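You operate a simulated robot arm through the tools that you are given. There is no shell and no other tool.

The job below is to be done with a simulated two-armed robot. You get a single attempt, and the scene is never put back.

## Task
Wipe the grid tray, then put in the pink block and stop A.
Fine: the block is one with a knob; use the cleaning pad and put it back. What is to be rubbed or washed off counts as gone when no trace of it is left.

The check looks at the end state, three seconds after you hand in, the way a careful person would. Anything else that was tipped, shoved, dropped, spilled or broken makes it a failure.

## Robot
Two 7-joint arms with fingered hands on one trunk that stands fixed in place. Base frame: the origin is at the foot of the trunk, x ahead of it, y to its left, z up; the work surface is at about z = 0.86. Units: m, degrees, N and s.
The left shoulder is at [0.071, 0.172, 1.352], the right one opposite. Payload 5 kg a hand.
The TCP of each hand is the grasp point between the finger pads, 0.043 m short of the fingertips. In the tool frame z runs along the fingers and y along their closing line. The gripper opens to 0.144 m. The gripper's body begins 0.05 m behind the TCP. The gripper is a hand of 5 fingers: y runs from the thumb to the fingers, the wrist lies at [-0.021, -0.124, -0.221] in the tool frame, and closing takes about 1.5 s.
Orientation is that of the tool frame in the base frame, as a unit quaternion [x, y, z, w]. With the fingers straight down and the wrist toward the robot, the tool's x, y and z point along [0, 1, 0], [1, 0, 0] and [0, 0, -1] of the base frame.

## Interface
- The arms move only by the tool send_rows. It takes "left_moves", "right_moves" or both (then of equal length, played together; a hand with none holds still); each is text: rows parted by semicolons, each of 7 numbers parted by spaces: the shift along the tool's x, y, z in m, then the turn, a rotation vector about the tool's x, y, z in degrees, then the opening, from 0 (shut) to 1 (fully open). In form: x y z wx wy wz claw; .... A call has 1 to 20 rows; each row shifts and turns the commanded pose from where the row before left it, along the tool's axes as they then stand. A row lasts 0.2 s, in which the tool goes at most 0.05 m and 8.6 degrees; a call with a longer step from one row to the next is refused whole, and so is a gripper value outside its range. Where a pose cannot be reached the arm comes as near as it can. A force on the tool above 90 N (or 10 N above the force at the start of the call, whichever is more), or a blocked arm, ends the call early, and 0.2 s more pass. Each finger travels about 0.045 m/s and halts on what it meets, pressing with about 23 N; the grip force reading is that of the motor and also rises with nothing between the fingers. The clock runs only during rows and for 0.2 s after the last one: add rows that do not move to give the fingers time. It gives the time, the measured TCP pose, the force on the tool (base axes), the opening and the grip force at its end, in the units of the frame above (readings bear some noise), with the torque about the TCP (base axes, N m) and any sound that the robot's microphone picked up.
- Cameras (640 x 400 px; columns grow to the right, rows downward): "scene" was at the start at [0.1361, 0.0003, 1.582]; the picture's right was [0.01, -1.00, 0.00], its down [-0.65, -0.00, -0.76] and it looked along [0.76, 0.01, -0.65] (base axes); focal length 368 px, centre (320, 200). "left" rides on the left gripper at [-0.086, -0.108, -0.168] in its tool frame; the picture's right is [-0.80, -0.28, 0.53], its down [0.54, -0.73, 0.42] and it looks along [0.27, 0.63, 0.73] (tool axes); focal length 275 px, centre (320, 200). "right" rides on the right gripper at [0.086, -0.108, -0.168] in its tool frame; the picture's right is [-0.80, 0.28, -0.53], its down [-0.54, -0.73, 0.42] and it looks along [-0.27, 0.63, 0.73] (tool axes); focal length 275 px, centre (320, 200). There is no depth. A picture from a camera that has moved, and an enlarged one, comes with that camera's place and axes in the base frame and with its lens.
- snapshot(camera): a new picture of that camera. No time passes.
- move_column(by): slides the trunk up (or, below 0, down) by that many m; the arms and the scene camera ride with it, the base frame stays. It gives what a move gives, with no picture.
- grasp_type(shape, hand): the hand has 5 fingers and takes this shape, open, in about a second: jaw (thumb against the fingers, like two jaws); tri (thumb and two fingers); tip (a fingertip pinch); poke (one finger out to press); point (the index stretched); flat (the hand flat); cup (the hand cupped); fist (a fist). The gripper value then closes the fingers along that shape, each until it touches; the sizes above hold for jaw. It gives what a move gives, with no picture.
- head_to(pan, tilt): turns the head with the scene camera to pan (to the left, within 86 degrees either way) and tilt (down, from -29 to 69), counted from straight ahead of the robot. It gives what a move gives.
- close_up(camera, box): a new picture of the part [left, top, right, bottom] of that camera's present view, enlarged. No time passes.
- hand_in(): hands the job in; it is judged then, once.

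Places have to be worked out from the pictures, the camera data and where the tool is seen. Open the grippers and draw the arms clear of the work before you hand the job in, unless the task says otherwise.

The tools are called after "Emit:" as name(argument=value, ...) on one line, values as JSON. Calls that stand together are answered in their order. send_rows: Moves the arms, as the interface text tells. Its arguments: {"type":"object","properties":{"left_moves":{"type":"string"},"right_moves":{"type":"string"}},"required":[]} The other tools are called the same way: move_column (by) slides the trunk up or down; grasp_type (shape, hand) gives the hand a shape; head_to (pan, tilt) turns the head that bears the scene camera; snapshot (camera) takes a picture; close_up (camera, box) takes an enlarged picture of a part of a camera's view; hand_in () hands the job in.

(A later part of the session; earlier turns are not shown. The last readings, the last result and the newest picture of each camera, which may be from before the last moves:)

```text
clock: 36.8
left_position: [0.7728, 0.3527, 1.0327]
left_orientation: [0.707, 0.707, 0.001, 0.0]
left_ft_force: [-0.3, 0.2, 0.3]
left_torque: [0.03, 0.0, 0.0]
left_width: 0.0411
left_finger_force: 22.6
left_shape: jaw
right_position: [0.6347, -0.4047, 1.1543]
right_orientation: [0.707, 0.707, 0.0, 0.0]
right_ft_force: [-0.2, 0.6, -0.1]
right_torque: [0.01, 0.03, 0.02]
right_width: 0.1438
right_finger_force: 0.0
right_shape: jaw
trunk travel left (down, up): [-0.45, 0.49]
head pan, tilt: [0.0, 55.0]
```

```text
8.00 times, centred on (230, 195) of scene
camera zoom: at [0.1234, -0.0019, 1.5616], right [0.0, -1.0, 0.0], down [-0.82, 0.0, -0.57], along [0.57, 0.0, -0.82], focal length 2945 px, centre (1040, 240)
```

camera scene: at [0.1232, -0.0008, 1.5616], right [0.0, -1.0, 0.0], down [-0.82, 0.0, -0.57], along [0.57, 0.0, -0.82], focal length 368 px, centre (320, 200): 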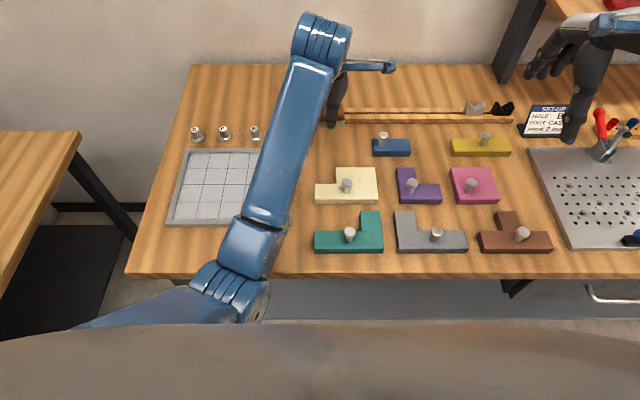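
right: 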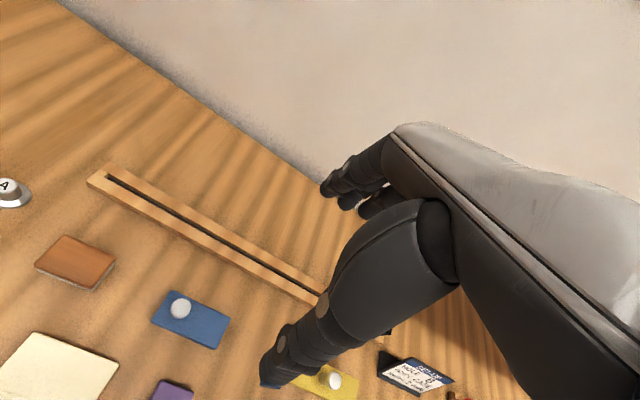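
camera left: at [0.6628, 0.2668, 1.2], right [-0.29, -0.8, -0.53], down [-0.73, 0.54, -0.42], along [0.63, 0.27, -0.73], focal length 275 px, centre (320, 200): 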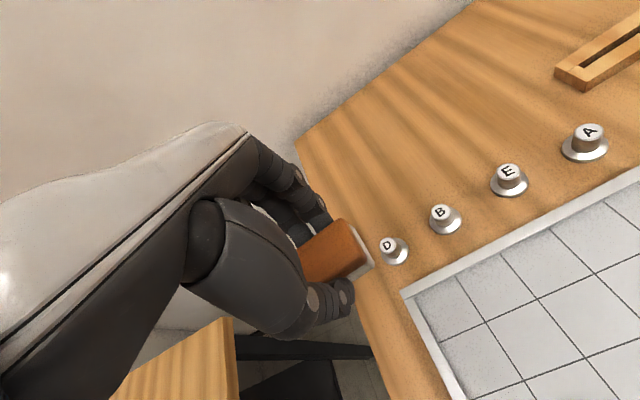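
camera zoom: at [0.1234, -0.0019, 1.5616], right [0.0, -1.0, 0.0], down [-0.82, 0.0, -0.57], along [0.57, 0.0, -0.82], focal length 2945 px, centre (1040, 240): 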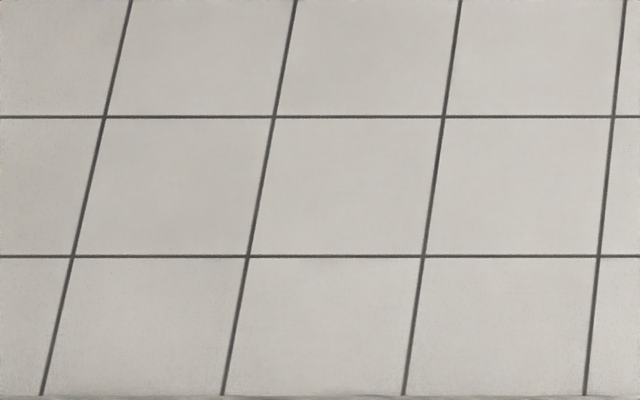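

No trace remains. I bring the pad back over its original spot and lower it to just above the table.

Emit:
send_rows(left_moves="-.042 0 0 0 0 0 0;-.042 0 0 0 0 0 0;-.042 0 0 0 0 0 0;-.042 0 0 0 0 0 0;-.042 0 0 0 0 0 0;-.042 0 0 0 0 0 0;-.042 0 .008 0 0 0 0;-.042 0 .008 0 0 0 0;-.0435 0 .008 0 0 0 0;0 0 0 0 0 0 0;0 0 .03 0 0 0 0;0 0 .03 0 0 0 0;0 0 .02 0 0 0 0;0 0 .011 0 0 0 0;0 0 0 0 0 0 0")

Emit:
snapshot(camera="left")

Emit:
close_up(camera="scene", box=[300, 120, 364, 160])

```text
clock: 40.0
left_position: [0.772, -0.025, 0.9158]
left_orientation: [0.707, 0.707, 0.0, 0.0]
left_ft_force: [0.2, 0.4, -0.7]
left_torque: [-0.06, -0.04, 0.04]
left_width: 0.0409
left_finger_force: 22.5
left_shape: jaw
right_position: [0.635, -0.4041, 1.1549]
right_orientation: [0.707, 0.707, 0.0, 0.0]
right_ft_force: [-0.1, 0.3, -0.5]
right_torque: [-0.01, -0.01, -0.01]
right_width: 0.144
right_finger_force: 0.0
right_shape: jaw
trunk travel left (down, up): [-0.45, 0.49]
head pan, tilt: [0.0, 55.0]
```

```text
taken
camera left: at [0.6623, -0.1102, 1.0838], right [-0.28, -0.8, -0.53], down [-0.73, 0.54, -0.42], along [0.63, 0.27, -0.73], focal length 275 px, centre (320, 200)
```

left: 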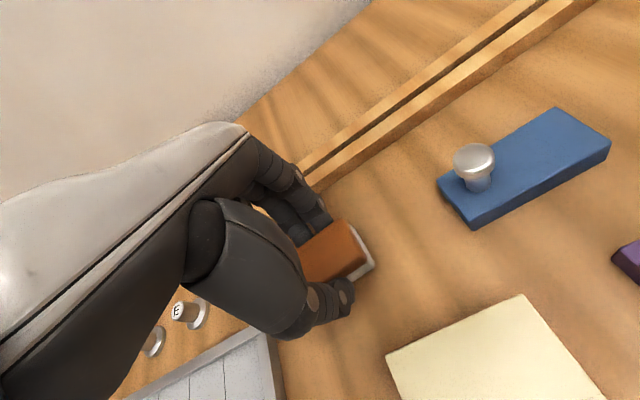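

```text
10.00 times, centred on (332, 140) of scene
camera zoom: at [0.1232, -0.0007, 1.5616], right [0.0, -1.0, 0.0], down [-0.82, 0.0, -0.57], along [0.57, 0.0, -0.82], focal length 3682 px, centre (200, 800)
```

zoom: 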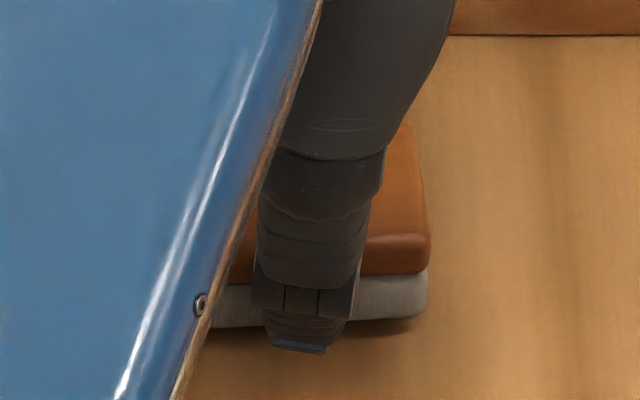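

The pad is about 1.5 mm too far right versus the original; I correct that and lower to contact.

Emit:
send_rows(left_moves=".0015 0 .002 0 0 0 0;0 0 .002 0 0 0 0;0 0 0 0 0 0 0")

Emit:
send_rows(left_moves="0 0 .001 0 0 0 0;0 0 0 0 0 0 0")

Emit:
close_up(camera="scene", box=[300, 120, 364, 160])

```text
clock: 40.8
left_position: [0.7734, -0.0242, 0.911]
left_orientation: [0.707, 0.707, 0.0, 0.0]
left_ft_force: [-0.4, -1.0, -0.3]
left_torque: [-0.02, -0.01, 0.01]
left_width: 0.041
left_finger_force: 22.6
left_shape: jaw
right_position: [0.6347, -0.4039, 1.1563]
right_orientation: [0.707, 0.707, 0.0, 0.0]
right_ft_force: [-0.4, 0.7, 0.2]
right_torque: [-0.01, -0.04, 0.01]
right_width: 0.1438
right_finger_force: 0.0
right_shape: jaw
trunk travel left (down, up): [-0.45, 0.49]
head pan, tilt: [0.0, 55.0]
```

```text
clock: 41.4
left_position: [0.7726, -0.0207, 0.9107]
left_orientation: [0.706, 0.708, 0.001, -0.001]
left_ft_force: [-0.7, -1.0, -0.2]
left_torque: [0.01, -0.02, 0.0]
left_width: 0.0408
left_finger_force: 22.7
left_shape: jaw
right_position: [0.6347, -0.4032, 1.1561]
right_orientation: [0.707, 0.707, 0.001, 0.0]
right_ft_force: [-0.2, -0.3, -0.3]
right_torque: [0.01, -0.04, 0.03]
right_width: 0.1436
right_finger_force: 0.1
right_shape: jaw
trunk travel left (down, up): [-0.45, 0.49]
head pan, tilt: [0.0, 55.0]
```

```text
10.00 times, centred on (332, 140) of scene
camera zoom: at [0.1232, -0.0007, 1.5616], right [0.0, -1.0, 0.0], down [-0.82, 0.0, -0.57], along [0.57, 0.0, -0.82], focal length 3682 px, centre (200, 800)
```

zoom: 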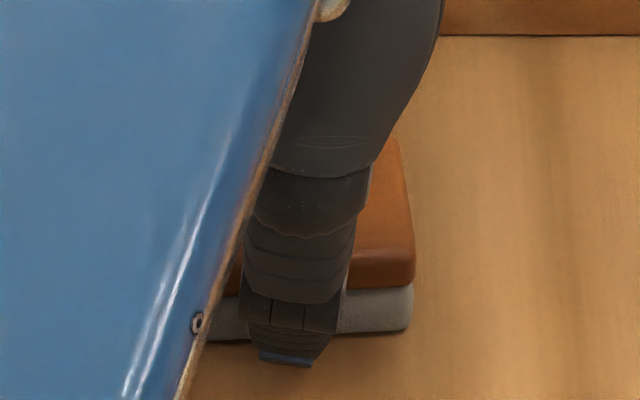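

Still slightly above the table; the pad sits ~3 mm too far back (it shifted on gripping) and ~2 mm left now. I correct both and go down to contact.

Emit:
send_rows(left_moves="-.0015 -.003 0 0 0 0 0;0 0 .001 0 0 0 0;0 0 0 0 0 0 0")

Emit:
close_up(camera="scene", box=[300, 120, 364, 160])

Emit:
send_rows(left_moves="0 0 .001 0 0 0 0;0 0 0 0 0 0 0")

Emit:
close_up(camera="scene", box=[300, 120, 364, 160])

```text
clock: 42.2
left_position: [0.7744, -0.0154, 0.9109]
left_orientation: [0.705, 0.709, 0.007, -0.002]
left_ft_force: [-0.6, 0.3, -0.5]
left_torque: [-0.03, 0.03, -0.02]
left_width: 0.0409
left_finger_force: 22.6
left_shape: jaw
right_position: [0.6349, -0.4039, 1.1556]
right_orientation: [0.708, 0.706, 0.0, 0.0]
right_ft_force: [1.3, 0.1, 0.3]
right_torque: [0.02, -0.01, 0.01]
right_width: 0.1436
right_finger_force: 0.0
right_shape: jaw
trunk travel left (down, up): [-0.45, 0.49]
head pan, tilt: [0.0, 55.0]
```

```text
10.00 times, centred on (332, 140) of scene
camera zoom: at [0.1232, -0.0008, 1.5616], right [0.0, -1.0, 0.0], down [-0.82, 0.0, -0.57], along [0.57, 0.0, -0.82], focal length 3682 px, centre (200, 800)
```

zoom: 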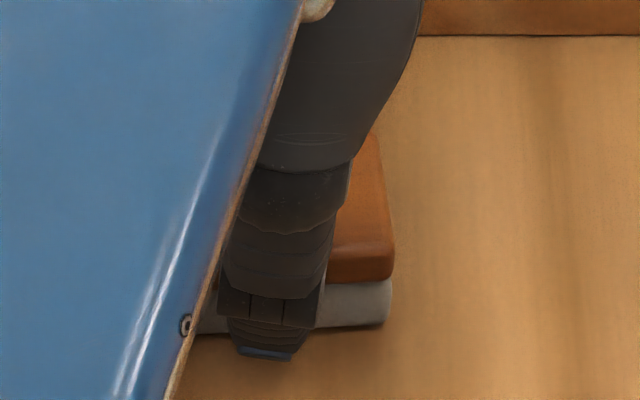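

```text
clock: 42.8
left_position: [0.7747, -0.0139, 0.9095]
left_orientation: [0.704, 0.71, 0.008, -0.003]
left_ft_force: [0.0, 0.1, 0.7]
left_torque: [-0.1, 0.0, 0.04]
left_width: 0.0406
left_finger_force: 22.6
left_shape: jaw
right_position: [0.6344, -0.404, 1.1562]
right_orientation: [0.707, 0.707, 0.0, -0.001]
right_ft_force: [0.1, 1.0, 0.3]
right_torque: [-0.02, 0.0, 0.0]
right_width: 0.1436
right_finger_force: 0.1
right_shape: jaw
trunk travel left (down, up): [-0.45, 0.49]
head pan, tilt: [0.0, 55.0]
```

```text
10.00 times, centred on (332, 140) of scene
camera zoom: at [0.1231, -0.0008, 1.5616], right [0.0, -1.0, 0.0], down [-0.82, 0.0, -0.57], along [0.57, 0.0, -0.82], focal length 3682 px, centre (200, 800)
```

zoom: 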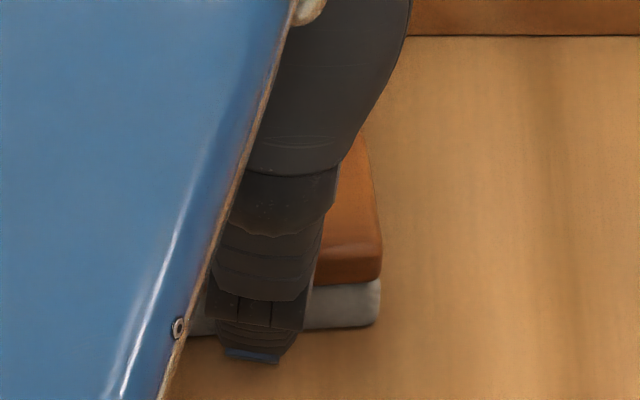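

The hand is drifting left although I command it right – the arm seems to be at a limit. I hold off and look at the arm's posture.

Emit:
snapshot(camera="scene")

Emit:
snapshot(camera="left")

Emit:
snapshot(camera="right")

```text
taken
camera scene: at [0.1231, -0.0008, 1.5616], right [0.0, -1.0, 0.0], down [-0.82, 0.0, -0.57], along [0.57, 0.0, -0.82], focal length 368 px, centre (320, 200)
```

scene: 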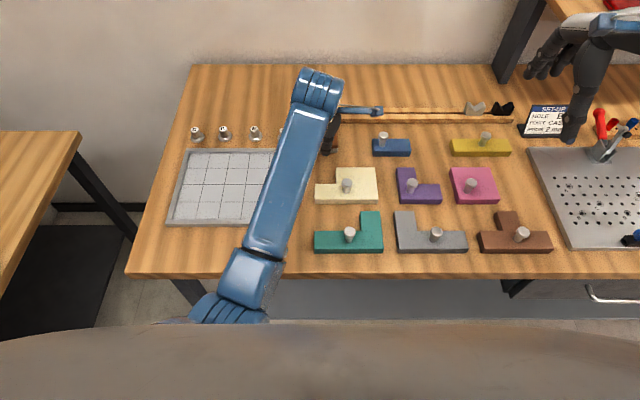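

```text
taken
camera left: at [0.664, -0.1023, 1.0754], right [-0.28, -0.79, -0.55], down [-0.73, 0.54, -0.42], along [0.63, 0.28, -0.72], focal length 275 px, centre (320, 200)
```

left: 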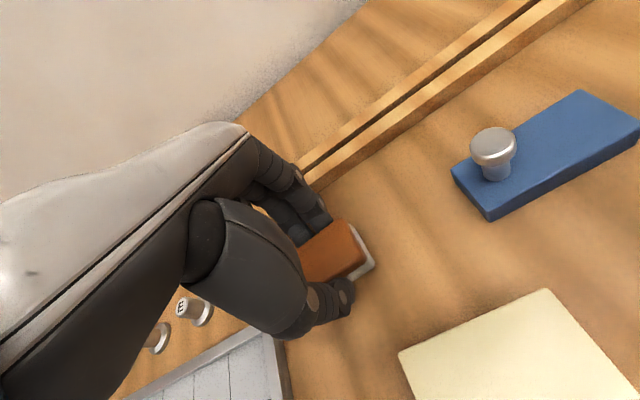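

```text
taken
camera right: at [0.5261, -0.3179, 1.3233], right [0.28, -0.8, 0.53], down [-0.73, -0.54, -0.42], along [0.63, -0.27, -0.73], focal length 275 px, centre (320, 200)
```

right: 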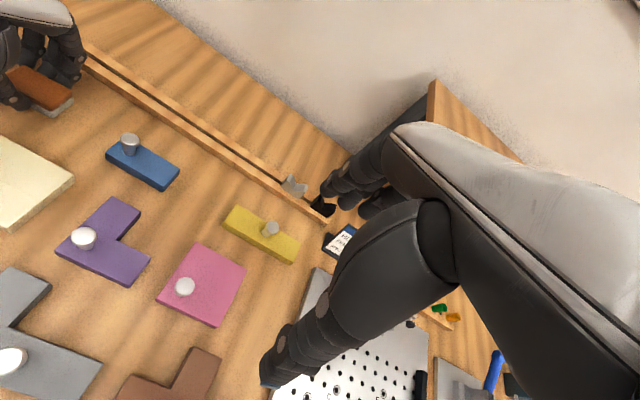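

The elbow has drifted in and low compared with my first approach, so a joint is at its limit. I lift, go back toward the starting pose with the pad held, and will come in again.

Emit:
send_rows(left_moves="0 0 -.03 0 0 0 0;0 0 -.03 0 0 0 0;0 0 -.03 0 0 0 0;0.041 -.00455 -.017 0 0 0 0;0.041 -.00455 -.017 0 0 0 0;0.041 -.00455 -.017 0 0 0 0;0.041 -.00455 -.017 0 0 0 0;0.041 -.00455 -.017 0 0 0 0;0.041 -.00455 -.017 0 0 0 0;0.041 -.00455 -.017 0 0 0 0;0.041 -.00455 -.017 0 0 0 0;0.041 -.00455 -.017 0 0 0 0;0.041 -.00455 -.017 0 0 0 0;0.041 -.00455 -.017 0 0 0 0;0.041 -.00455 -.017 0 0 0 0;0 0 0 0 0 0 0;0 0 0 0 0 0 0")

Emit:
snapshot(camera="scene")

Emit:
snapshot(camera="left")

```text
clock: 46.4
left_position: [0.7165, 0.467, 1.2029]
left_orientation: [0.707, 0.708, 0.0, 0.0]
left_ft_force: [0.1, -0.5, -0.2]
left_torque: [-0.02, -0.03, -0.01]
left_width: 0.0407
left_finger_force: 22.7
left_shape: jaw
right_position: [0.6336, -0.4031, 1.1561]
right_orientation: [0.707, 0.708, 0.0, 0.0]
right_ft_force: [-0.1, 0.6, 0.1]
right_torque: [0.01, -0.01, -0.01]
right_width: 0.1435
right_finger_force: 0.1
right_shape: jaw
trunk travel left (down, up): [-0.45, 0.49]
head pan, tilt: [0.0, 55.0]
```

```text
taken
camera scene: at [0.1235, -0.0009, 1.5616], right [0.0, -1.0, 0.0], down [-0.82, 0.0, -0.57], along [0.57, 0.0, -0.82], focal length 368 px, centre (320, 200)
```

scene: 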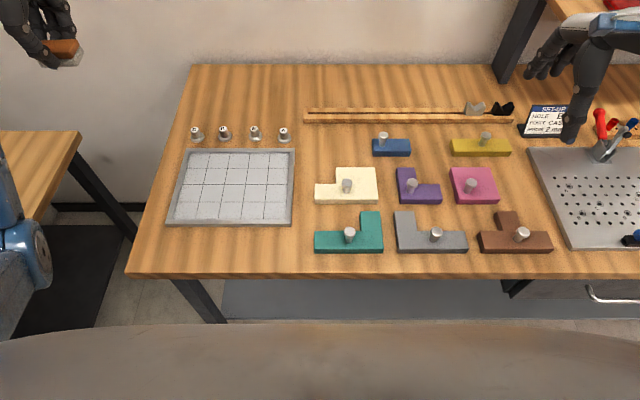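

```text
taken
camera left: at [0.6059, 0.3807, 1.3705], right [-0.28, -0.8, -0.53], down [-0.73, 0.54, -0.42], along [0.63, 0.27, -0.73], focal length 275 px, centre (320, 200)
```

left: 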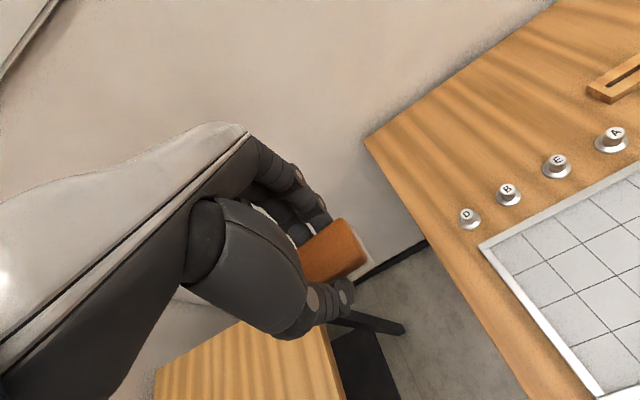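

The elbow droops more than at the start, so the limit appears when the hand is low relative to the shoulder. I return above the pad spot and then lower the trunk by 8 cm to regain margin.

Emit:
send_rows(left_moves="-.0409 .0046 .0119 0 0 0 0;-.0409 .0046 .0119 0 0 0 0;-.0409 .0046 .0119 0 0 0 0;-.0409 .0046 .0119 0 0 0 0;-.0409 .0046 .0119 0 0 0 0;-.0409 .0046 .0119 0 0 0 0;-.0409 .0046 .0119 0 0 0 0;-.0409 .0046 .0119 0 0 0 0;-.0409 .0046 .0119 0 0 0 0;-.0409 .0046 .0119 0 0 0 0;-.0409 .0046 .0119 0 0 0 0;-.0409 .0046 .0119 0 0 0 0;0 0 0 0 0 0 0;0 0 0 0 0 0 0")

Emit:
snapshot(camera="scene")

```text
clock: 49.4
left_position: [0.7712, -0.0262, 1.0588]
left_orientation: [0.707, 0.707, 0.0, 0.0]
left_ft_force: [0.1, -0.4, -0.7]
left_torque: [0.03, 0.01, 0.01]
left_width: 0.0411
left_finger_force: 23.4
left_shape: jaw
right_position: [0.6338, -0.4031, 1.1556]
right_orientation: [0.707, 0.707, 0.0, 0.0]
right_ft_force: [-0.5, -0.4, 0.5]
right_torque: [0.01, -0.02, -0.01]
right_width: 0.1439
right_finger_force: 0.1
right_shape: jaw
trunk travel left (down, up): [-0.45, 0.49]
head pan, tilt: [0.0, 55.0]
```

```text
taken
camera scene: at [0.1232, -0.0008, 1.5616], right [0.0, -1.0, 0.0], down [-0.82, 0.0, -0.57], along [0.57, 0.0, -0.82], focal length 368 px, centre (320, 200)
```

scene: 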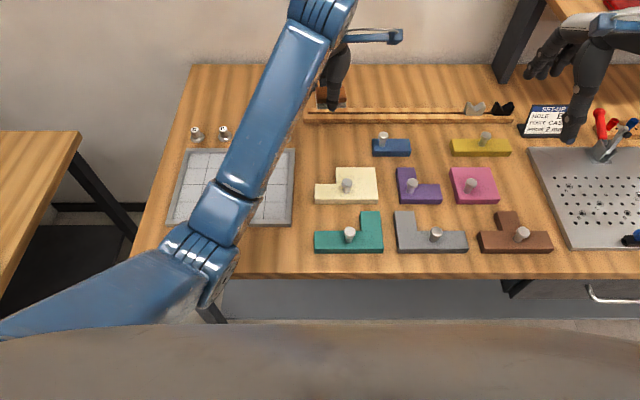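

Now I lower the trunk by 8 cm.

Emit:
move_column(by=-0.08)

Emit:
snapshot(camera="scene")

```text
clock: 50.6
left_position: [0.7701, -0.0252, 0.9791]
left_orientation: [0.707, 0.707, 0.001, 0.0]
left_ft_force: [-0.4, 0.3, -1.4]
left_torque: [0.0, 0.01, -0.01]
left_width: 0.0407
left_finger_force: 23.0
left_shape: jaw
right_position: [0.6344, -0.4048, 1.076]
right_orientation: [0.707, 0.708, 0.0, -0.001]
right_ft_force: [0.0, 0.4, 0.4]
right_torque: [0.03, 0.0, 0.03]
right_width: 0.1435
right_finger_force: 0.1
right_shape: jaw
trunk travel left (down, up): [-0.37, 0.57]
head pan, tilt: [0.0, 55.0]
```

```text
taken
camera scene: at [0.123, -0.0007, 1.4817], right [0.0, -1.0, 0.0], down [-0.82, 0.0, -0.57], along [0.57, 0.0, -0.82], focal length 368 px, centre (320, 200)
```

scene: 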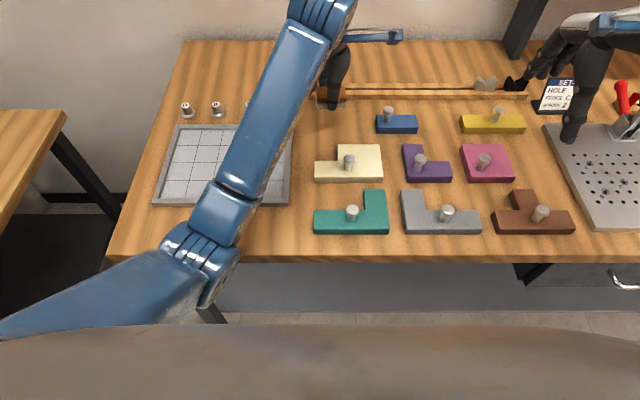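

Arm has margin now. I lower the pad again to just above the table with the small corrections for the original place.

Emit:
send_rows(left_moves=".0015 -.0025 .02 0 0 0 0;0 0 .02 0 0 0 0;0 0 .015 0 0 0 0;0 0 .007 0 0 0 0;0 0 0 0 0 0 0;0 0 0 0 0 0 0")

Emit:
close_up(camera="scene", box=[296, 90, 376, 140])

```text
clock: 52.0
left_position: [0.7687, -0.0234, 0.915]
left_orientation: [0.707, 0.708, 0.0, 0.001]
left_ft_force: [0.4, -0.9, -0.3]
left_torque: [0.01, -0.02, 0.0]
left_width: 0.0407
left_finger_force: 22.7
left_shape: jaw
right_position: [0.6354, -0.4035, 1.0754]
right_orientation: [0.707, 0.707, 0.0, 0.0]
right_ft_force: [-0.5, -0.2, 0.0]
right_torque: [0.0, -0.01, 0.0]
right_width: 0.1437
right_finger_force: 0.1
right_shape: jaw
trunk travel left (down, up): [-0.37, 0.57]
head pan, tilt: [0.0, 55.0]
```

```text
8.00 times, centred on (336, 115) of scene
camera zoom: at [0.1233, -0.0007, 1.4816], right [0.0, -1.0, 0.0], down [-0.82, 0.0, -0.57], along [0.57, 0.0, -0.82], focal length 2945 px, centre (192, 880)
```

zoom: 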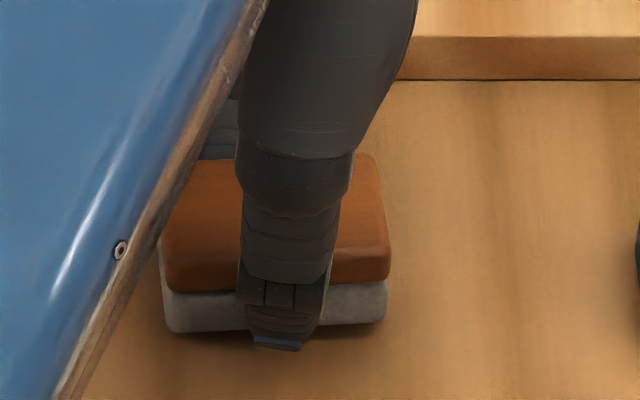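

The pad is yawed ~2.5° relative to its original pose; I correct that plus 1–2 mm and lower to contact.

Emit:
send_rows(left_moves=".001 -.0015 .002 0 0 2.5 0;0 0 .002 0 0 0 0;0 0 0 0 0 0 0")

Emit:
send_rows(left_moves="0 0 .001 0 0 0 0;0 0 0 0 0 0 0")

Emit:
close_up(camera="scene", box=[296, 90, 376, 140])

```text
clock: 52.8
left_position: [0.7661, -0.0222, 0.9112]
left_orientation: [0.723, 0.691, 0.001, 0.0]
left_ft_force: [-0.7, 1.4, -1.3]
left_torque: [0.0, -0.04, -0.01]
left_width: 0.0408
left_finger_force: 22.9
left_shape: jaw
right_position: [0.6341, -0.4037, 1.0753]
right_orientation: [0.707, 0.708, 0.0, 0.0]
right_ft_force: [-0.2, -0.2, -0.1]
right_torque: [0.03, 0.01, 0.01]
right_width: 0.1438
right_finger_force: 0.1
right_shape: jaw
trunk travel left (down, up): [-0.37, 0.57]
head pan, tilt: [0.0, 55.0]
```

```text
clock: 53.4
left_position: [0.7665, -0.0217, 0.9099]
left_orientation: [0.722, 0.692, 0.0, 0.0]
left_ft_force: [-1.0, -0.1, -0.4]
left_torque: [0.02, -0.03, 0.03]
left_width: 0.0409
left_finger_force: 22.7
left_shape: jaw
right_position: [0.6345, -0.4042, 1.0761]
right_orientation: [0.707, 0.707, 0.0, 0.0]
right_ft_force: [0.0, -0.4, 0.9]
right_torque: [-0.03, -0.01, 0.02]
right_width: 0.1436
right_finger_force: 0.1
right_shape: jaw
trunk travel left (down, up): [-0.37, 0.57]
head pan, tilt: [0.0, 55.0]
```

```text
8.00 times, centred on (336, 115) of scene
camera zoom: at [0.1232, -0.0006, 1.4816], right [0.0, -1.0, 0.0], down [-0.82, 0.0, -0.57], along [0.57, 0.0, -0.82], focal length 2945 px, centre (192, 880)
```

zoom: 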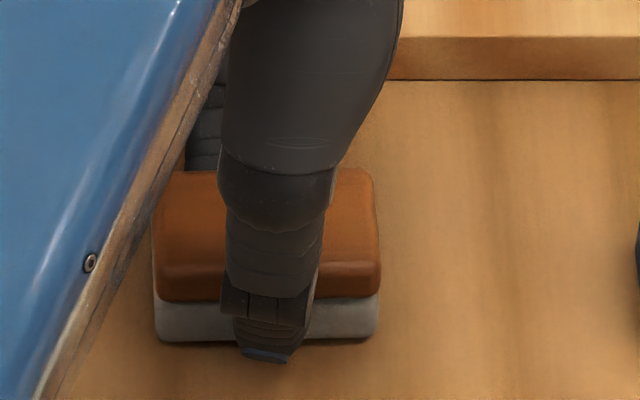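

Nearly matching the original footprint. I nudge 1 mm right and keep lowering until contact.

Emit:
send_rows(left_moves="-.001 0 .001 0 0 0 0;0 0 0 0 0 0 0")

Emit:
send_rows(left_moves="0 0 .001 0 0 0 0;0 0 0 0 0 0 0")

Emit:
close_up(camera="scene", box=[296, 90, 376, 140])

```text
clock: 54.0
left_position: [0.7668, -0.0218, 0.9099]
left_orientation: [0.723, 0.691, 0.0, 0.001]
left_ft_force: [-0.6, 0.9, -0.8]
left_torque: [-0.03, 0.0, -0.03]
left_width: 0.0408
left_finger_force: 23.5
left_shape: jaw
right_position: [0.6331, -0.4042, 1.0752]
right_orientation: [0.707, 0.707, -0.001, 0.001]
right_ft_force: [-0.5, -0.5, -0.1]
right_torque: [-0.01, 0.03, 0.02]
right_width: 0.1436
right_finger_force: 0.1
right_shape: jaw
trunk travel left (down, up): [-0.37, 0.57]
head pan, tilt: [0.0, 55.0]
```

```text
clock: 54.6
left_position: [0.7671, -0.0234, 0.9092]
left_orientation: [0.722, 0.691, 0.0, 0.0]
left_ft_force: [-0.4, 1.0, 4.0]
left_torque: [-0.01, -0.09, -0.01]
left_width: 0.0407
left_finger_force: 23.0
left_shape: jaw
right_position: [0.6337, -0.4045, 1.0758]
right_orientation: [0.707, 0.707, -0.001, 0.0]
right_ft_force: [-0.1, -0.3, -0.7]
right_torque: [0.02, -0.02, -0.01]
right_width: 0.1435
right_finger_force: 0.0
right_shape: jaw
trunk travel left (down, up): [-0.37, 0.57]
head pan, tilt: [0.0, 55.0]
```

```text
8.00 times, centred on (336, 115) of scene
camera zoom: at [0.1228, -0.0006, 1.4817], right [0.0, -1.0, 0.0], down [-0.82, 0.0, -0.57], along [0.57, 0.0, -0.82], focal length 2945 px, centre (192, 880)
```

zoom: 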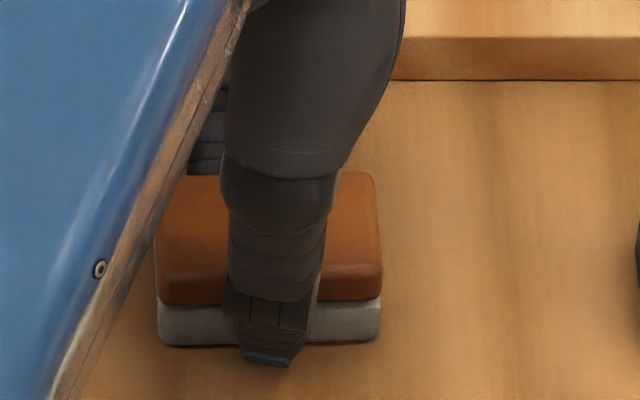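

Contact (4 N) and the footprint matches the original within ~1 mm. I open the fingers, then rise straight up.

Emit:
send_rows(left_moves="0 0 0 0 0 0 0.35;0 0 0 0 0 0 0.45;0 0 0 0 0 0 0.55;0 0 0 0 0 0 0.6;0 0 0 0 0 0 0.6;0 0 0 0 0 0 0.6;0 0 -.01 0 0 0 0.6;0 0 -.02 0 0 0 0.6;0 0 -.03 0 0 0 0.6;0 0 -.03 0 0 0 0.6;.04 -.01 0 0 0 -2.5 0.6;.04 -.01 0 0 0 0 0.6;.04 0 0 0 0 0 0.6;.04 0 0 0 0 0 0.6;.04 0 0 0 0 0 0.6;.04 0 0 0 0 0 0.6;0 0 0 0 0 0 0.6")

Emit:
snapshot(camera="scene")

Emit:
close_up(camera="scene", box=[296, 90, 376, 140])

```text
clock: 58.2
left_position: [0.7482, 0.2164, 0.9977]
left_orientation: [0.708, 0.706, 0.0, 0.0]
left_ft_force: [0.0, -0.1, 0.3]
left_torque: [0.0, 0.03, -0.02]
left_width: 0.0859
left_finger_force: 0.1
left_shape: jaw
right_position: [0.6339, -0.4056, 1.0743]
right_orientation: [0.708, 0.706, 0.0, 0.0]
right_ft_force: [0.2, -0.5, 0.8]
right_torque: [0.05, 0.01, -0.01]
right_width: 0.1438
right_finger_force: 0.0
right_shape: jaw
trunk travel left (down, up): [-0.37, 0.57]
head pan, tilt: [0.0, 55.0]
```

```text
taken
camera scene: at [0.1231, -0.0019, 1.4816], right [0.0, -1.0, 0.0], down [-0.82, 0.0, -0.57], along [0.57, 0.0, -0.82], focal length 368 px, centre (320, 200)
```

scene: 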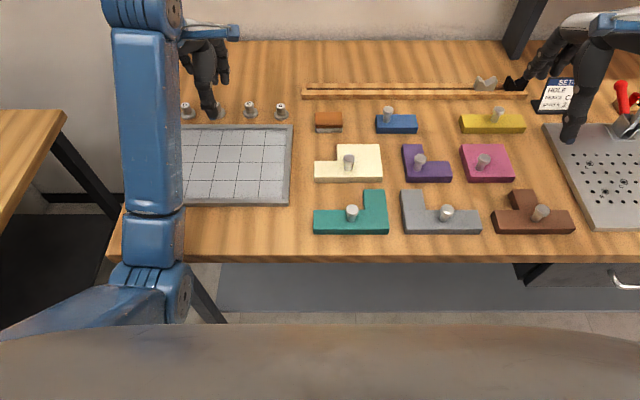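

```text
8.00 times, centred on (336, 115) of scene
camera zoom: at [0.1231, -0.0019, 1.4816], right [0.0, -1.0, 0.0], down [-0.82, 0.0, -0.57], along [0.57, 0.0, -0.82], focal length 2945 px, centre (192, 880)
```

zoom: 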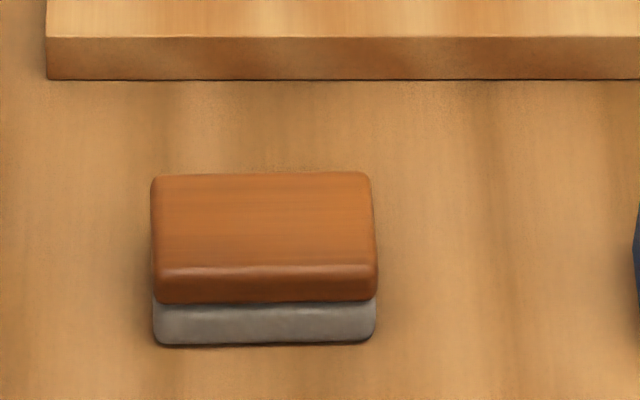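

The pad is back in place. Next is stop A with the left hand; I re-measure it in the current view.

Emit:
close_up(camera="scene", box=[232, 85, 312, 135])

Emit:
snapshot(camera="left")

```text
8.00 times, centred on (272, 110) of scene
camera zoom: at [0.1231, -0.0019, 1.4816], right [0.0, -1.0, 0.0], down [-0.82, 0.0, -0.57], along [0.57, 0.0, -0.82], focal length 2945 px, centre (704, 920)
```

zoom: 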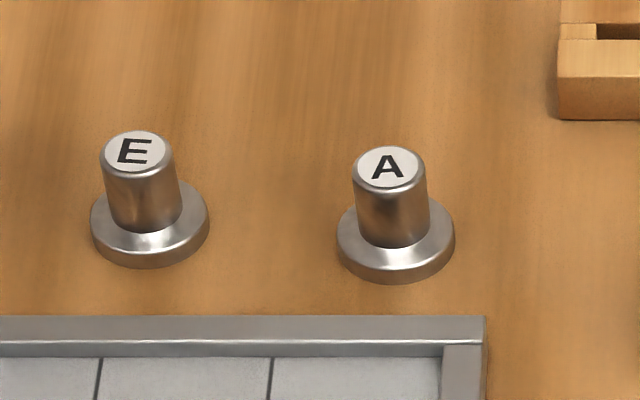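

```text
taken
camera left: at [0.6388, 0.1304, 1.1658], right [-0.29, -0.8, -0.53], down [-0.73, 0.54, -0.42], along [0.63, 0.27, -0.73], focal length 275 px, centre (320, 200)
```

left: 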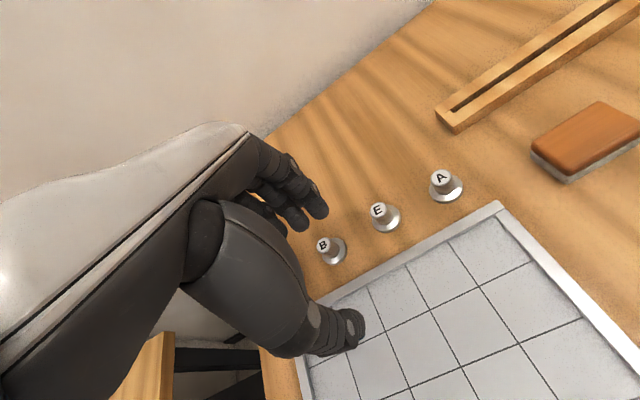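

Stop A is at (0.8115, 0.0925), top z ≈ 0.890. I move over it with the fingers opened to ~5.5 cm and check from above.

Emit:
send_rows(left_moves="-.031 .0159 0 0 0 0 0.38;-.031 .0159 0 0 0 0 0.38;-.031 .0159 0 0 0 0 0.38;-.031 .0159 0 0 0 0 0.38;0 0 .02 0 0 0 0.38;0 0 .015 0 0 0 0.38;0 0 0 0 0 0 0.38;0 0 0 0 0 0 0.38")

Emit:
close_up(camera="scene", box=[232, 85, 312, 135])

Emit:
snapshot(camera="left")

```text
clock: 60.0
left_position: [0.8109, 0.0933, 0.9642]
left_orientation: [0.707, 0.707, 0.0, 0.0]
left_ft_force: [0.5, -0.5, 0.6]
left_torque: [0.01, -0.01, 0.0]
left_width: 0.055
left_finger_force: 0.1
left_shape: jaw
right_position: [0.6345, -0.4045, 1.0746]
right_orientation: [0.707, 0.707, 0.0, 0.0]
right_ft_force: [-0.2, 0.0, 0.0]
right_torque: [0.03, 0.03, 0.01]
right_width: 0.1438
right_finger_force: 0.1
right_shape: jaw
trunk travel left (down, up): [-0.37, 0.57]
head pan, tilt: [0.0, 55.0]
```

```text
8.00 times, centred on (272, 110) of scene
camera zoom: at [0.1231, -0.0003, 1.4816], right [0.0, -1.0, 0.0], down [-0.82, 0.0, -0.57], along [0.57, 0.0, -0.82], focal length 2945 px, centre (704, 920)
```

zoom: 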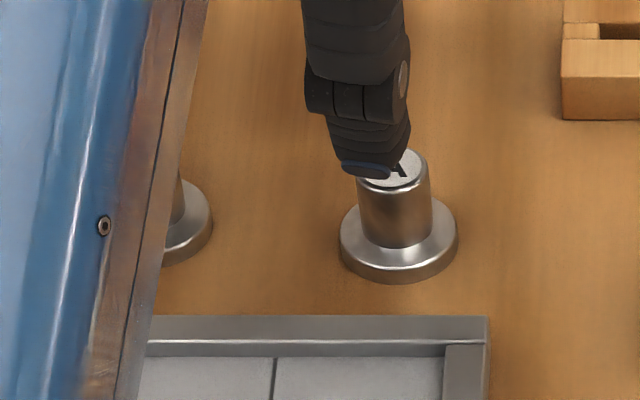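

```text
taken
camera left: at [0.7015, 0.0071, 1.1316], right [-0.28, -0.8, -0.53], down [-0.73, 0.54, -0.42], along [0.63, 0.27, -0.73], focal length 275 px, centre (320, 200)
```

left: 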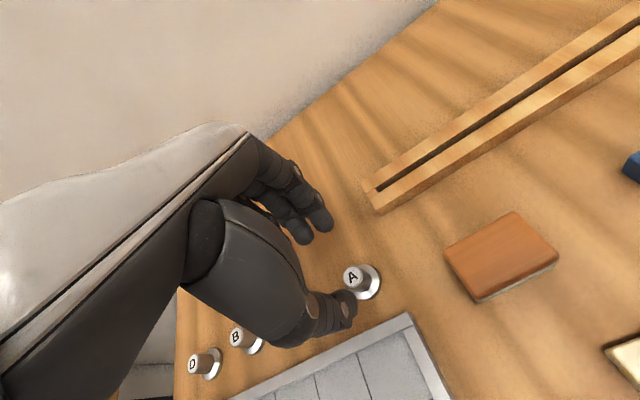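

The thumb is ~2 mm left of the stop's axis; I correct and lower to grip just above the flange.

Emit:
send_rows(left_moves="-.002 .0005 .015 0 0 0 0.38;0 0 .015 0 0 0 0.38;0 0 .01 0 0 0 0.38;0 0 .005 0 0 0 0.38;0 0 0 0 0 0 0.38")

Emit:
close_up(camera="scene", box=[232, 85, 312, 135])

Emit:
close_up(camera="left", box=[220, 150, 460, 300])

```text
clock: 61.2
left_position: [0.8113, 0.0902, 0.9209]
left_orientation: [0.707, 0.707, 0.0, 0.0]
left_ft_force: [0.4, 0.0, -0.1]
left_torque: [0.02, 0.01, -0.01]
left_width: 0.0553
left_finger_force: 0.2
left_shape: jaw
right_position: [0.6333, -0.404, 1.0752]
right_orientation: [0.707, 0.707, 0.0, 0.0]
right_ft_force: [-0.5, 0.1, -0.5]
right_torque: [0.0, 0.01, -0.02]
right_width: 0.1439
right_finger_force: 0.1
right_shape: jaw
trunk travel left (down, up): [-0.37, 0.57]
head pan, tilt: [0.0, 55.0]
```

```text
8.00 times, centred on (272, 110) of scene
camera zoom: at [0.1231, -0.0007, 1.4816], right [0.0, -1.0, 0.0], down [-0.82, 0.0, -0.57], along [0.57, 0.0, -0.82], focal length 2945 px, centre (704, 920)
```

zoom: 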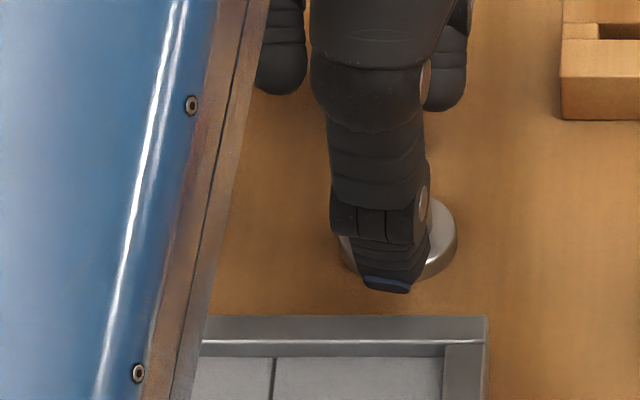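

```text
2.67 times, centred on (340, 225) of left
camera zoom: at [0.7016, 0.0047, 1.0887], right [-0.28, -0.8, -0.53], down [-0.73, 0.54, -0.42], along [0.63, 0.27, -0.73], focal length 734 px, centre (267, 133)
```

zoom: 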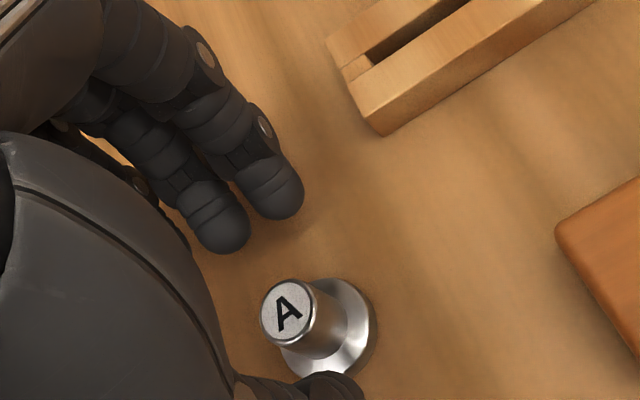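

The thumb faces the stop's axis with index and middle on the far side – a good tripod. Now I close gently.

Emit:
send_rows(left_moves="0 0 0 0 0 0 0.3;0 0 0 0 0 0 0.2;0 0 0 0 0 0 0.1;0 0 0 0 0 0 0;0 0 0 0 0 0 0;0 0 0 0 0 0 0;0 0 0 0 0 0 0")

Emit:
close_up(camera="scene", box=[232, 85, 312, 135])

Emit:
close_up(camera="left", box=[220, 150, 460, 300])

```text
clock: 62.8
left_position: [0.8116, 0.0906, 0.9211]
left_orientation: [0.707, 0.707, -0.001, 0.001]
left_ft_force: [-0.4, -0.2, 1.2]
left_torque: [-0.02, -0.02, -0.01]
left_width: 0.0125
left_finger_force: 23.1
left_shape: jaw
right_position: [0.6341, -0.4058, 1.0753]
right_orientation: [0.707, 0.707, 0.0, 0.0]
right_ft_force: [0.3, 0.3, 1.3]
right_torque: [-0.01, 0.0, 0.0]
right_width: 0.1437
right_finger_force: 0.0
right_shape: jaw
trunk travel left (down, up): [-0.37, 0.57]
head pan, tilt: [0.0, 55.0]
```

```text
8.00 times, centred on (272, 110) of scene
camera zoom: at [0.123, -0.0007, 1.4816], right [0.0, -1.0, 0.0], down [-0.82, 0.0, -0.57], along [0.57, 0.0, -0.82], focal length 2945 px, centre (704, 920)
```

zoom: 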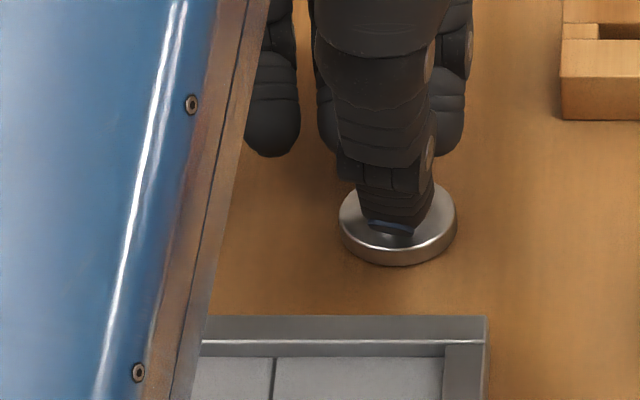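

```text
2.67 times, centred on (340, 225) of left
camera zoom: at [0.7015, 0.0047, 1.089], right [-0.28, -0.8, -0.53], down [-0.73, 0.54, -0.42], along [0.63, 0.27, -0.73], focal length 734 px, centre (267, 133)
```

zoom: 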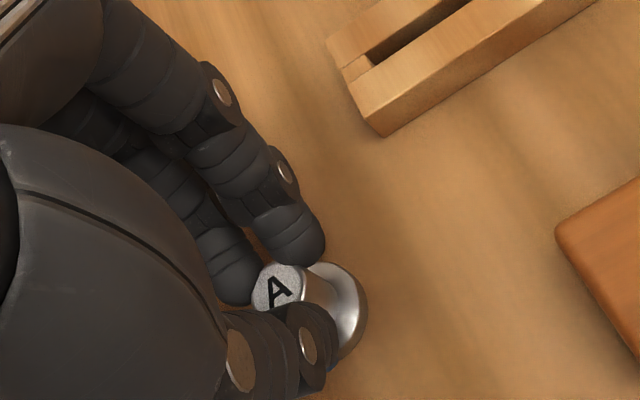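

Stop A is held in a three-finger nest. I lift it 6 cm and check that it stays upright.

Emit:
send_rows(left_moves="0 0 -.005 0 0 0 0;0 0 -.01 0 0 0 0;0 0 -.02 0 0 0 0;0 0 -.025 0 0 0 0;0 0 0 0 0 0 0")

Emit:
close_up(camera="scene", box=[232, 65, 312, 135])

Emit:
close_up(camera="left", box=[220, 150, 460, 300])

```text
clock: 64.0
left_position: [0.814, 0.0907, 0.9785]
left_orientation: [0.708, 0.707, 0.0, 0.0]
left_ft_force: [0.3, 0.0, -0.3]
left_torque: [0.02, 0.01, -0.03]
left_width: 0.0123
left_finger_force: 23.3
left_shape: jaw
right_position: [0.6338, -0.4032, 1.0753]
right_orientation: [0.707, 0.707, 0.0, 0.0]
right_ft_force: [0.5, 0.7, -0.1]
right_torque: [-0.02, 0.01, 0.0]
right_width: 0.1435
right_finger_force: 0.1
right_shape: jaw
trunk travel left (down, up): [-0.37, 0.57]
head pan, tilt: [0.0, 55.0]
```

```text
5.71 times, centred on (272, 100) of scene
camera zoom: at [0.1235, -0.0005, 1.4816], right [0.0, -1.0, 0.0], down [-0.82, 0.0, -0.57], along [0.57, 0.0, -0.82], focal length 2104 px, centre (594, 771)
```

zoom: 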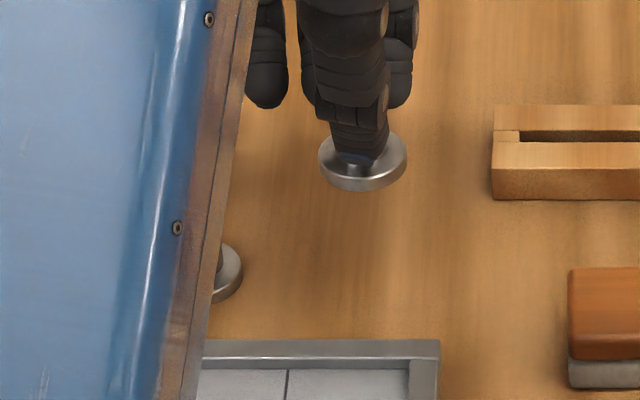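

```text
2.67 times, centred on (340, 225) of left
camera zoom: at [0.7037, 0.0053, 1.1471], right [-0.28, -0.8, -0.53], down [-0.73, 0.54, -0.42], along [0.63, 0.27, -0.73], focal length 734 px, centre (267, 133)
```

zoom: 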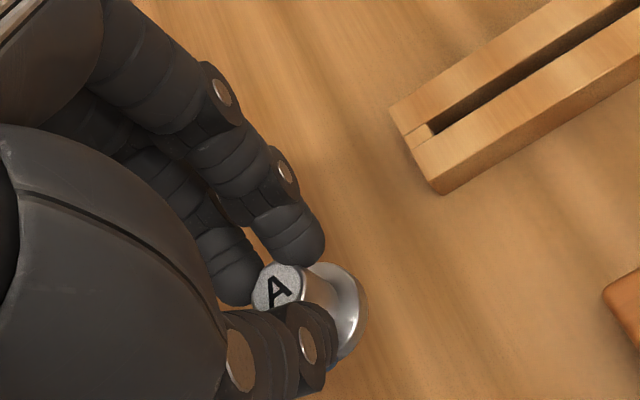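

Held upright; the stop's axis sits about (+8, +4) mm from the TCP. I carry it over the tray to the cell centred at (0.680, 0.250).

Emit:
send_rows(left_moves="0 -.01 -.01 0 0 0 0;.0259 -.0219 0 0 0 0 0;.0259 -.0219 0 0 0 0 0;.0259 -.0219 0 0 0 0 0;.0259 -.0219 0 0 0 0 0;.0259 -.0219 0 0 0 0 0;.0259 -.0219 0 0 0 0 0;0 0 .02 0 0 0 0;0 0 .02 0 0 0 0;0 0 .012 0 0 0 0;0 0 0 0 0 0 0;0 0 0 0 0 0 0")

Emit:
close_up(camera="scene", box=[150, 110, 300, 210])

Emit:
snapshot(camera="left")

```text
clock: 66.6
left_position: [0.6698, 0.2464, 0.9387]
left_orientation: [0.708, 0.707, 0.0, 0.0]
left_ft_force: [-0.6, 0.1, -0.8]
left_torque: [-0.06, -0.01, 0.0]
left_width: 0.0121
left_finger_force: 23.1
left_shape: jaw
right_position: [0.6343, -0.4047, 1.0761]
right_orientation: [0.707, 0.707, 0.0, 0.0]
right_ft_force: [0.1, 0.0, 0.4]
right_torque: [-0.03, -0.02, -0.02]
right_width: 0.1435
right_finger_force: 0.2
right_shape: jaw
trunk travel left (down, up): [-0.37, 0.57]
head pan, tilt: [0.0, 55.0]
```

```text
4.00 times, centred on (225, 160) of scene
camera zoom: at [0.123, -0.0003, 1.4816], right [0.0, -1.0, 0.0], down [-0.82, 0.0, -0.57], along [0.57, 0.0, -0.82], focal length 1473 px, centre (700, 360)
```

zoom: 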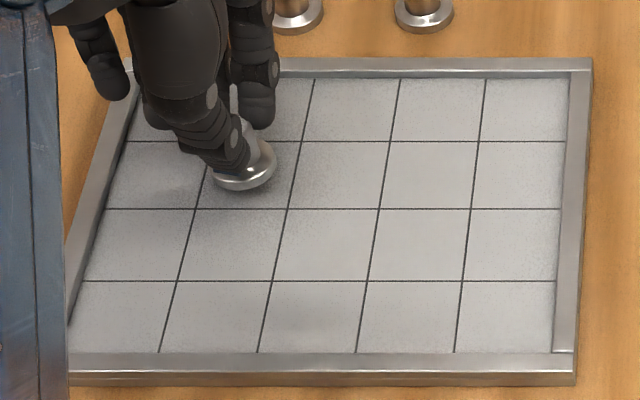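

```text
taken
camera left: at [0.5599, 0.1615, 1.106], right [-0.28, -0.8, -0.53], down [-0.73, 0.54, -0.42], along [0.63, 0.27, -0.73], focal length 275 px, centre (320, 200)
```

left: 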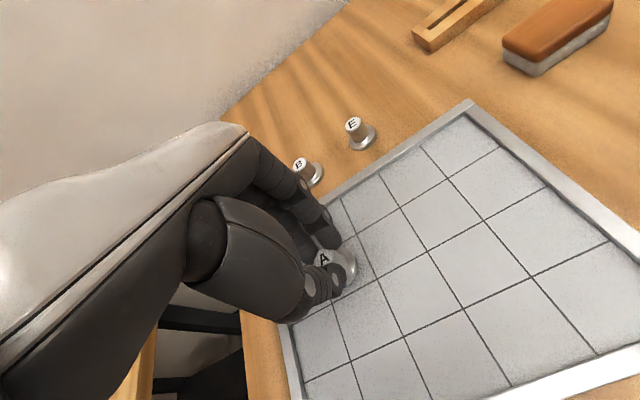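

Over the right cell. I lower toward contact (expected at TCP z ≈ 0.927) in small steps.

Emit:
send_rows(left_moves="0 .002 .005 0 0 0 0;0 0 .003 0 0 0 0;0 0 .001 0 0 0 0;0 0 0 0 0 0 0")

Emit:
send_rows(left_moves="0 0 .0015 0 0 0 0;0 0 0 0 0 0 0")

Emit:
send_rows(left_moves="0 0 .0015 0 0 0 0;0 0 0 0 0 0 0")

Emit:
close_up(camera="scene", box=[180, 120, 260, 170])

```text
clock: 67.6
left_position: [0.6723, 0.2461, 0.9283]
left_orientation: [0.707, 0.708, 0.0, 0.0]
left_ft_force: [1.0, 0.7, -0.4]
left_torque: [-0.02, 0.0, 0.02]
left_width: 0.0123
left_finger_force: 23.0
left_shape: jaw
right_position: [0.634, -0.4041, 1.0767]
right_orientation: [0.707, 0.707, -0.001, 0.0]
right_ft_force: [-0.1, -0.1, 0.1]
right_torque: [-0.03, 0.0, -0.02]
right_width: 0.1439
right_finger_force: 0.1
right_shape: jaw
trunk travel left (down, up): [-0.37, 0.57]
head pan, tilt: [0.0, 55.0]
```

```text
clock: 68.2
left_position: [0.6719, 0.2463, 0.9271]
left_orientation: [0.708, 0.707, 0.001, 0.0]
left_ft_force: [-2.4, 0.5, 7.7]
left_torque: [0.04, -0.05, -0.01]
left_width: 0.0123
left_finger_force: 23.6
left_shape: jaw
right_position: [0.6342, -0.4033, 1.0758]
right_orientation: [0.707, 0.707, 0.0, 0.0]
right_ft_force: [0.0, 0.7, 0.0]
right_torque: [-0.04, 0.03, 0.01]
right_width: 0.1439
right_finger_force: 0.0
right_shape: jaw
trunk travel left (down, up): [-0.37, 0.57]
head pan, tilt: [0.0, 55.0]
```

```text
clock: 68.8
left_position: [0.6717, 0.2456, 0.927]
left_orientation: [0.707, 0.707, 0.0, 0.001]
left_ft_force: [0.3, 0.6, 17.3]
left_torque: [0.06, -0.18, 0.02]
left_width: 0.0126
left_finger_force: 22.6
left_shape: jaw
right_position: [0.6323, -0.403, 1.0765]
right_orientation: [0.707, 0.708, 0.0, -0.001]
right_ft_force: [-0.2, 0.2, 0.8]
right_torque: [0.02, 0.01, 0.02]
right_width: 0.1437
right_finger_force: 0.0
right_shape: jaw
trunk travel left (down, up): [-0.37, 0.57]
head pan, tilt: [0.0, 55.0]
```

```text
8.00 times, centred on (220, 145) of scene
camera zoom: at [0.1215, -0.0011, 1.4819], right [0.0, -1.0, 0.0], down [-0.82, 0.0, -0.57], along [0.57, 0.0, -0.82], focal length 2945 px, centre (1120, 640)
```

zoom: 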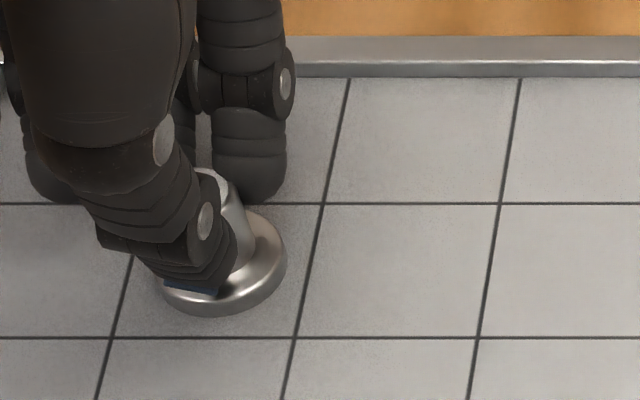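

The stop stands on the floor of the cell (contact force). I ease off the pressure, open slowly and withdraw upward.

Emit:
send_rows(left_moves="0 0 -.0018 0 0 0 0;0 0 0 0 0 0 0.12;0 0 0 0 0 0 0.16;0 0 0 0 0 0 0.2;0 0 0 0 0 0 0.26;0 0 0 0 0 0 0.32;0 0 0 0 0 0 0.38;0 0 0 0 0 0 0.42;0 0 0 0 0 0 0.42;0 0 -.01 0 0 0 0.42;0 0 -.02 0 0 0 0.42;0 0 -.03 0 0 0 0.42;0 0 -.03 0 0 0 0.42;0 0 0 0 0 0 0.42")

Emit:
close_up(camera="scene", box=[150, 110, 300, 210])

Emit:
snapshot(camera="left")

```text
clock: 71.8
left_position: [0.6718, 0.2467, 1.0172]
left_orientation: [0.707, 0.707, 0.0, 0.0]
left_ft_force: [0.2, -0.6, 1.0]
left_torque: [0.01, -0.02, 0.04]
left_width: 0.0603
left_finger_force: 0.1
left_shape: jaw
right_position: [0.6347, -0.4031, 1.0757]
right_orientation: [0.707, 0.707, 0.0, 0.0]
right_ft_force: [0.7, 0.1, 0.5]
right_torque: [0.02, -0.02, -0.01]
right_width: 0.1439
right_finger_force: 0.0
right_shape: jaw
trunk travel left (down, up): [-0.37, 0.57]
head pan, tilt: [0.0, 55.0]
```

```text
4.00 times, centred on (225, 160) of scene
camera zoom: at [0.1232, -0.0004, 1.4816], right [0.0, -1.0, 0.0], down [-0.82, 0.0, -0.57], along [0.57, 0.0, -0.82], focal length 1473 px, centre (700, 360)
```

zoom: 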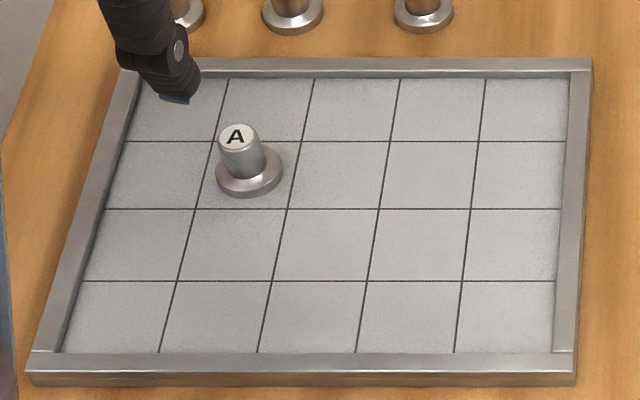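

```text
taken
camera left: at [0.5615, 0.1609, 1.185], right [-0.28, -0.8, -0.53], down [-0.73, 0.54, -0.42], along [0.63, 0.27, -0.73], focal length 275 px, centre (320, 200)
```

left: 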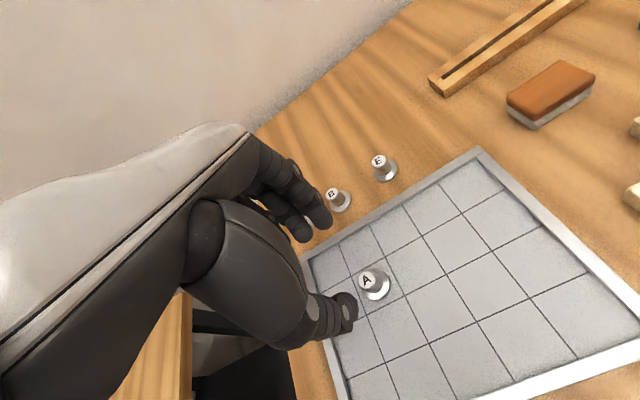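

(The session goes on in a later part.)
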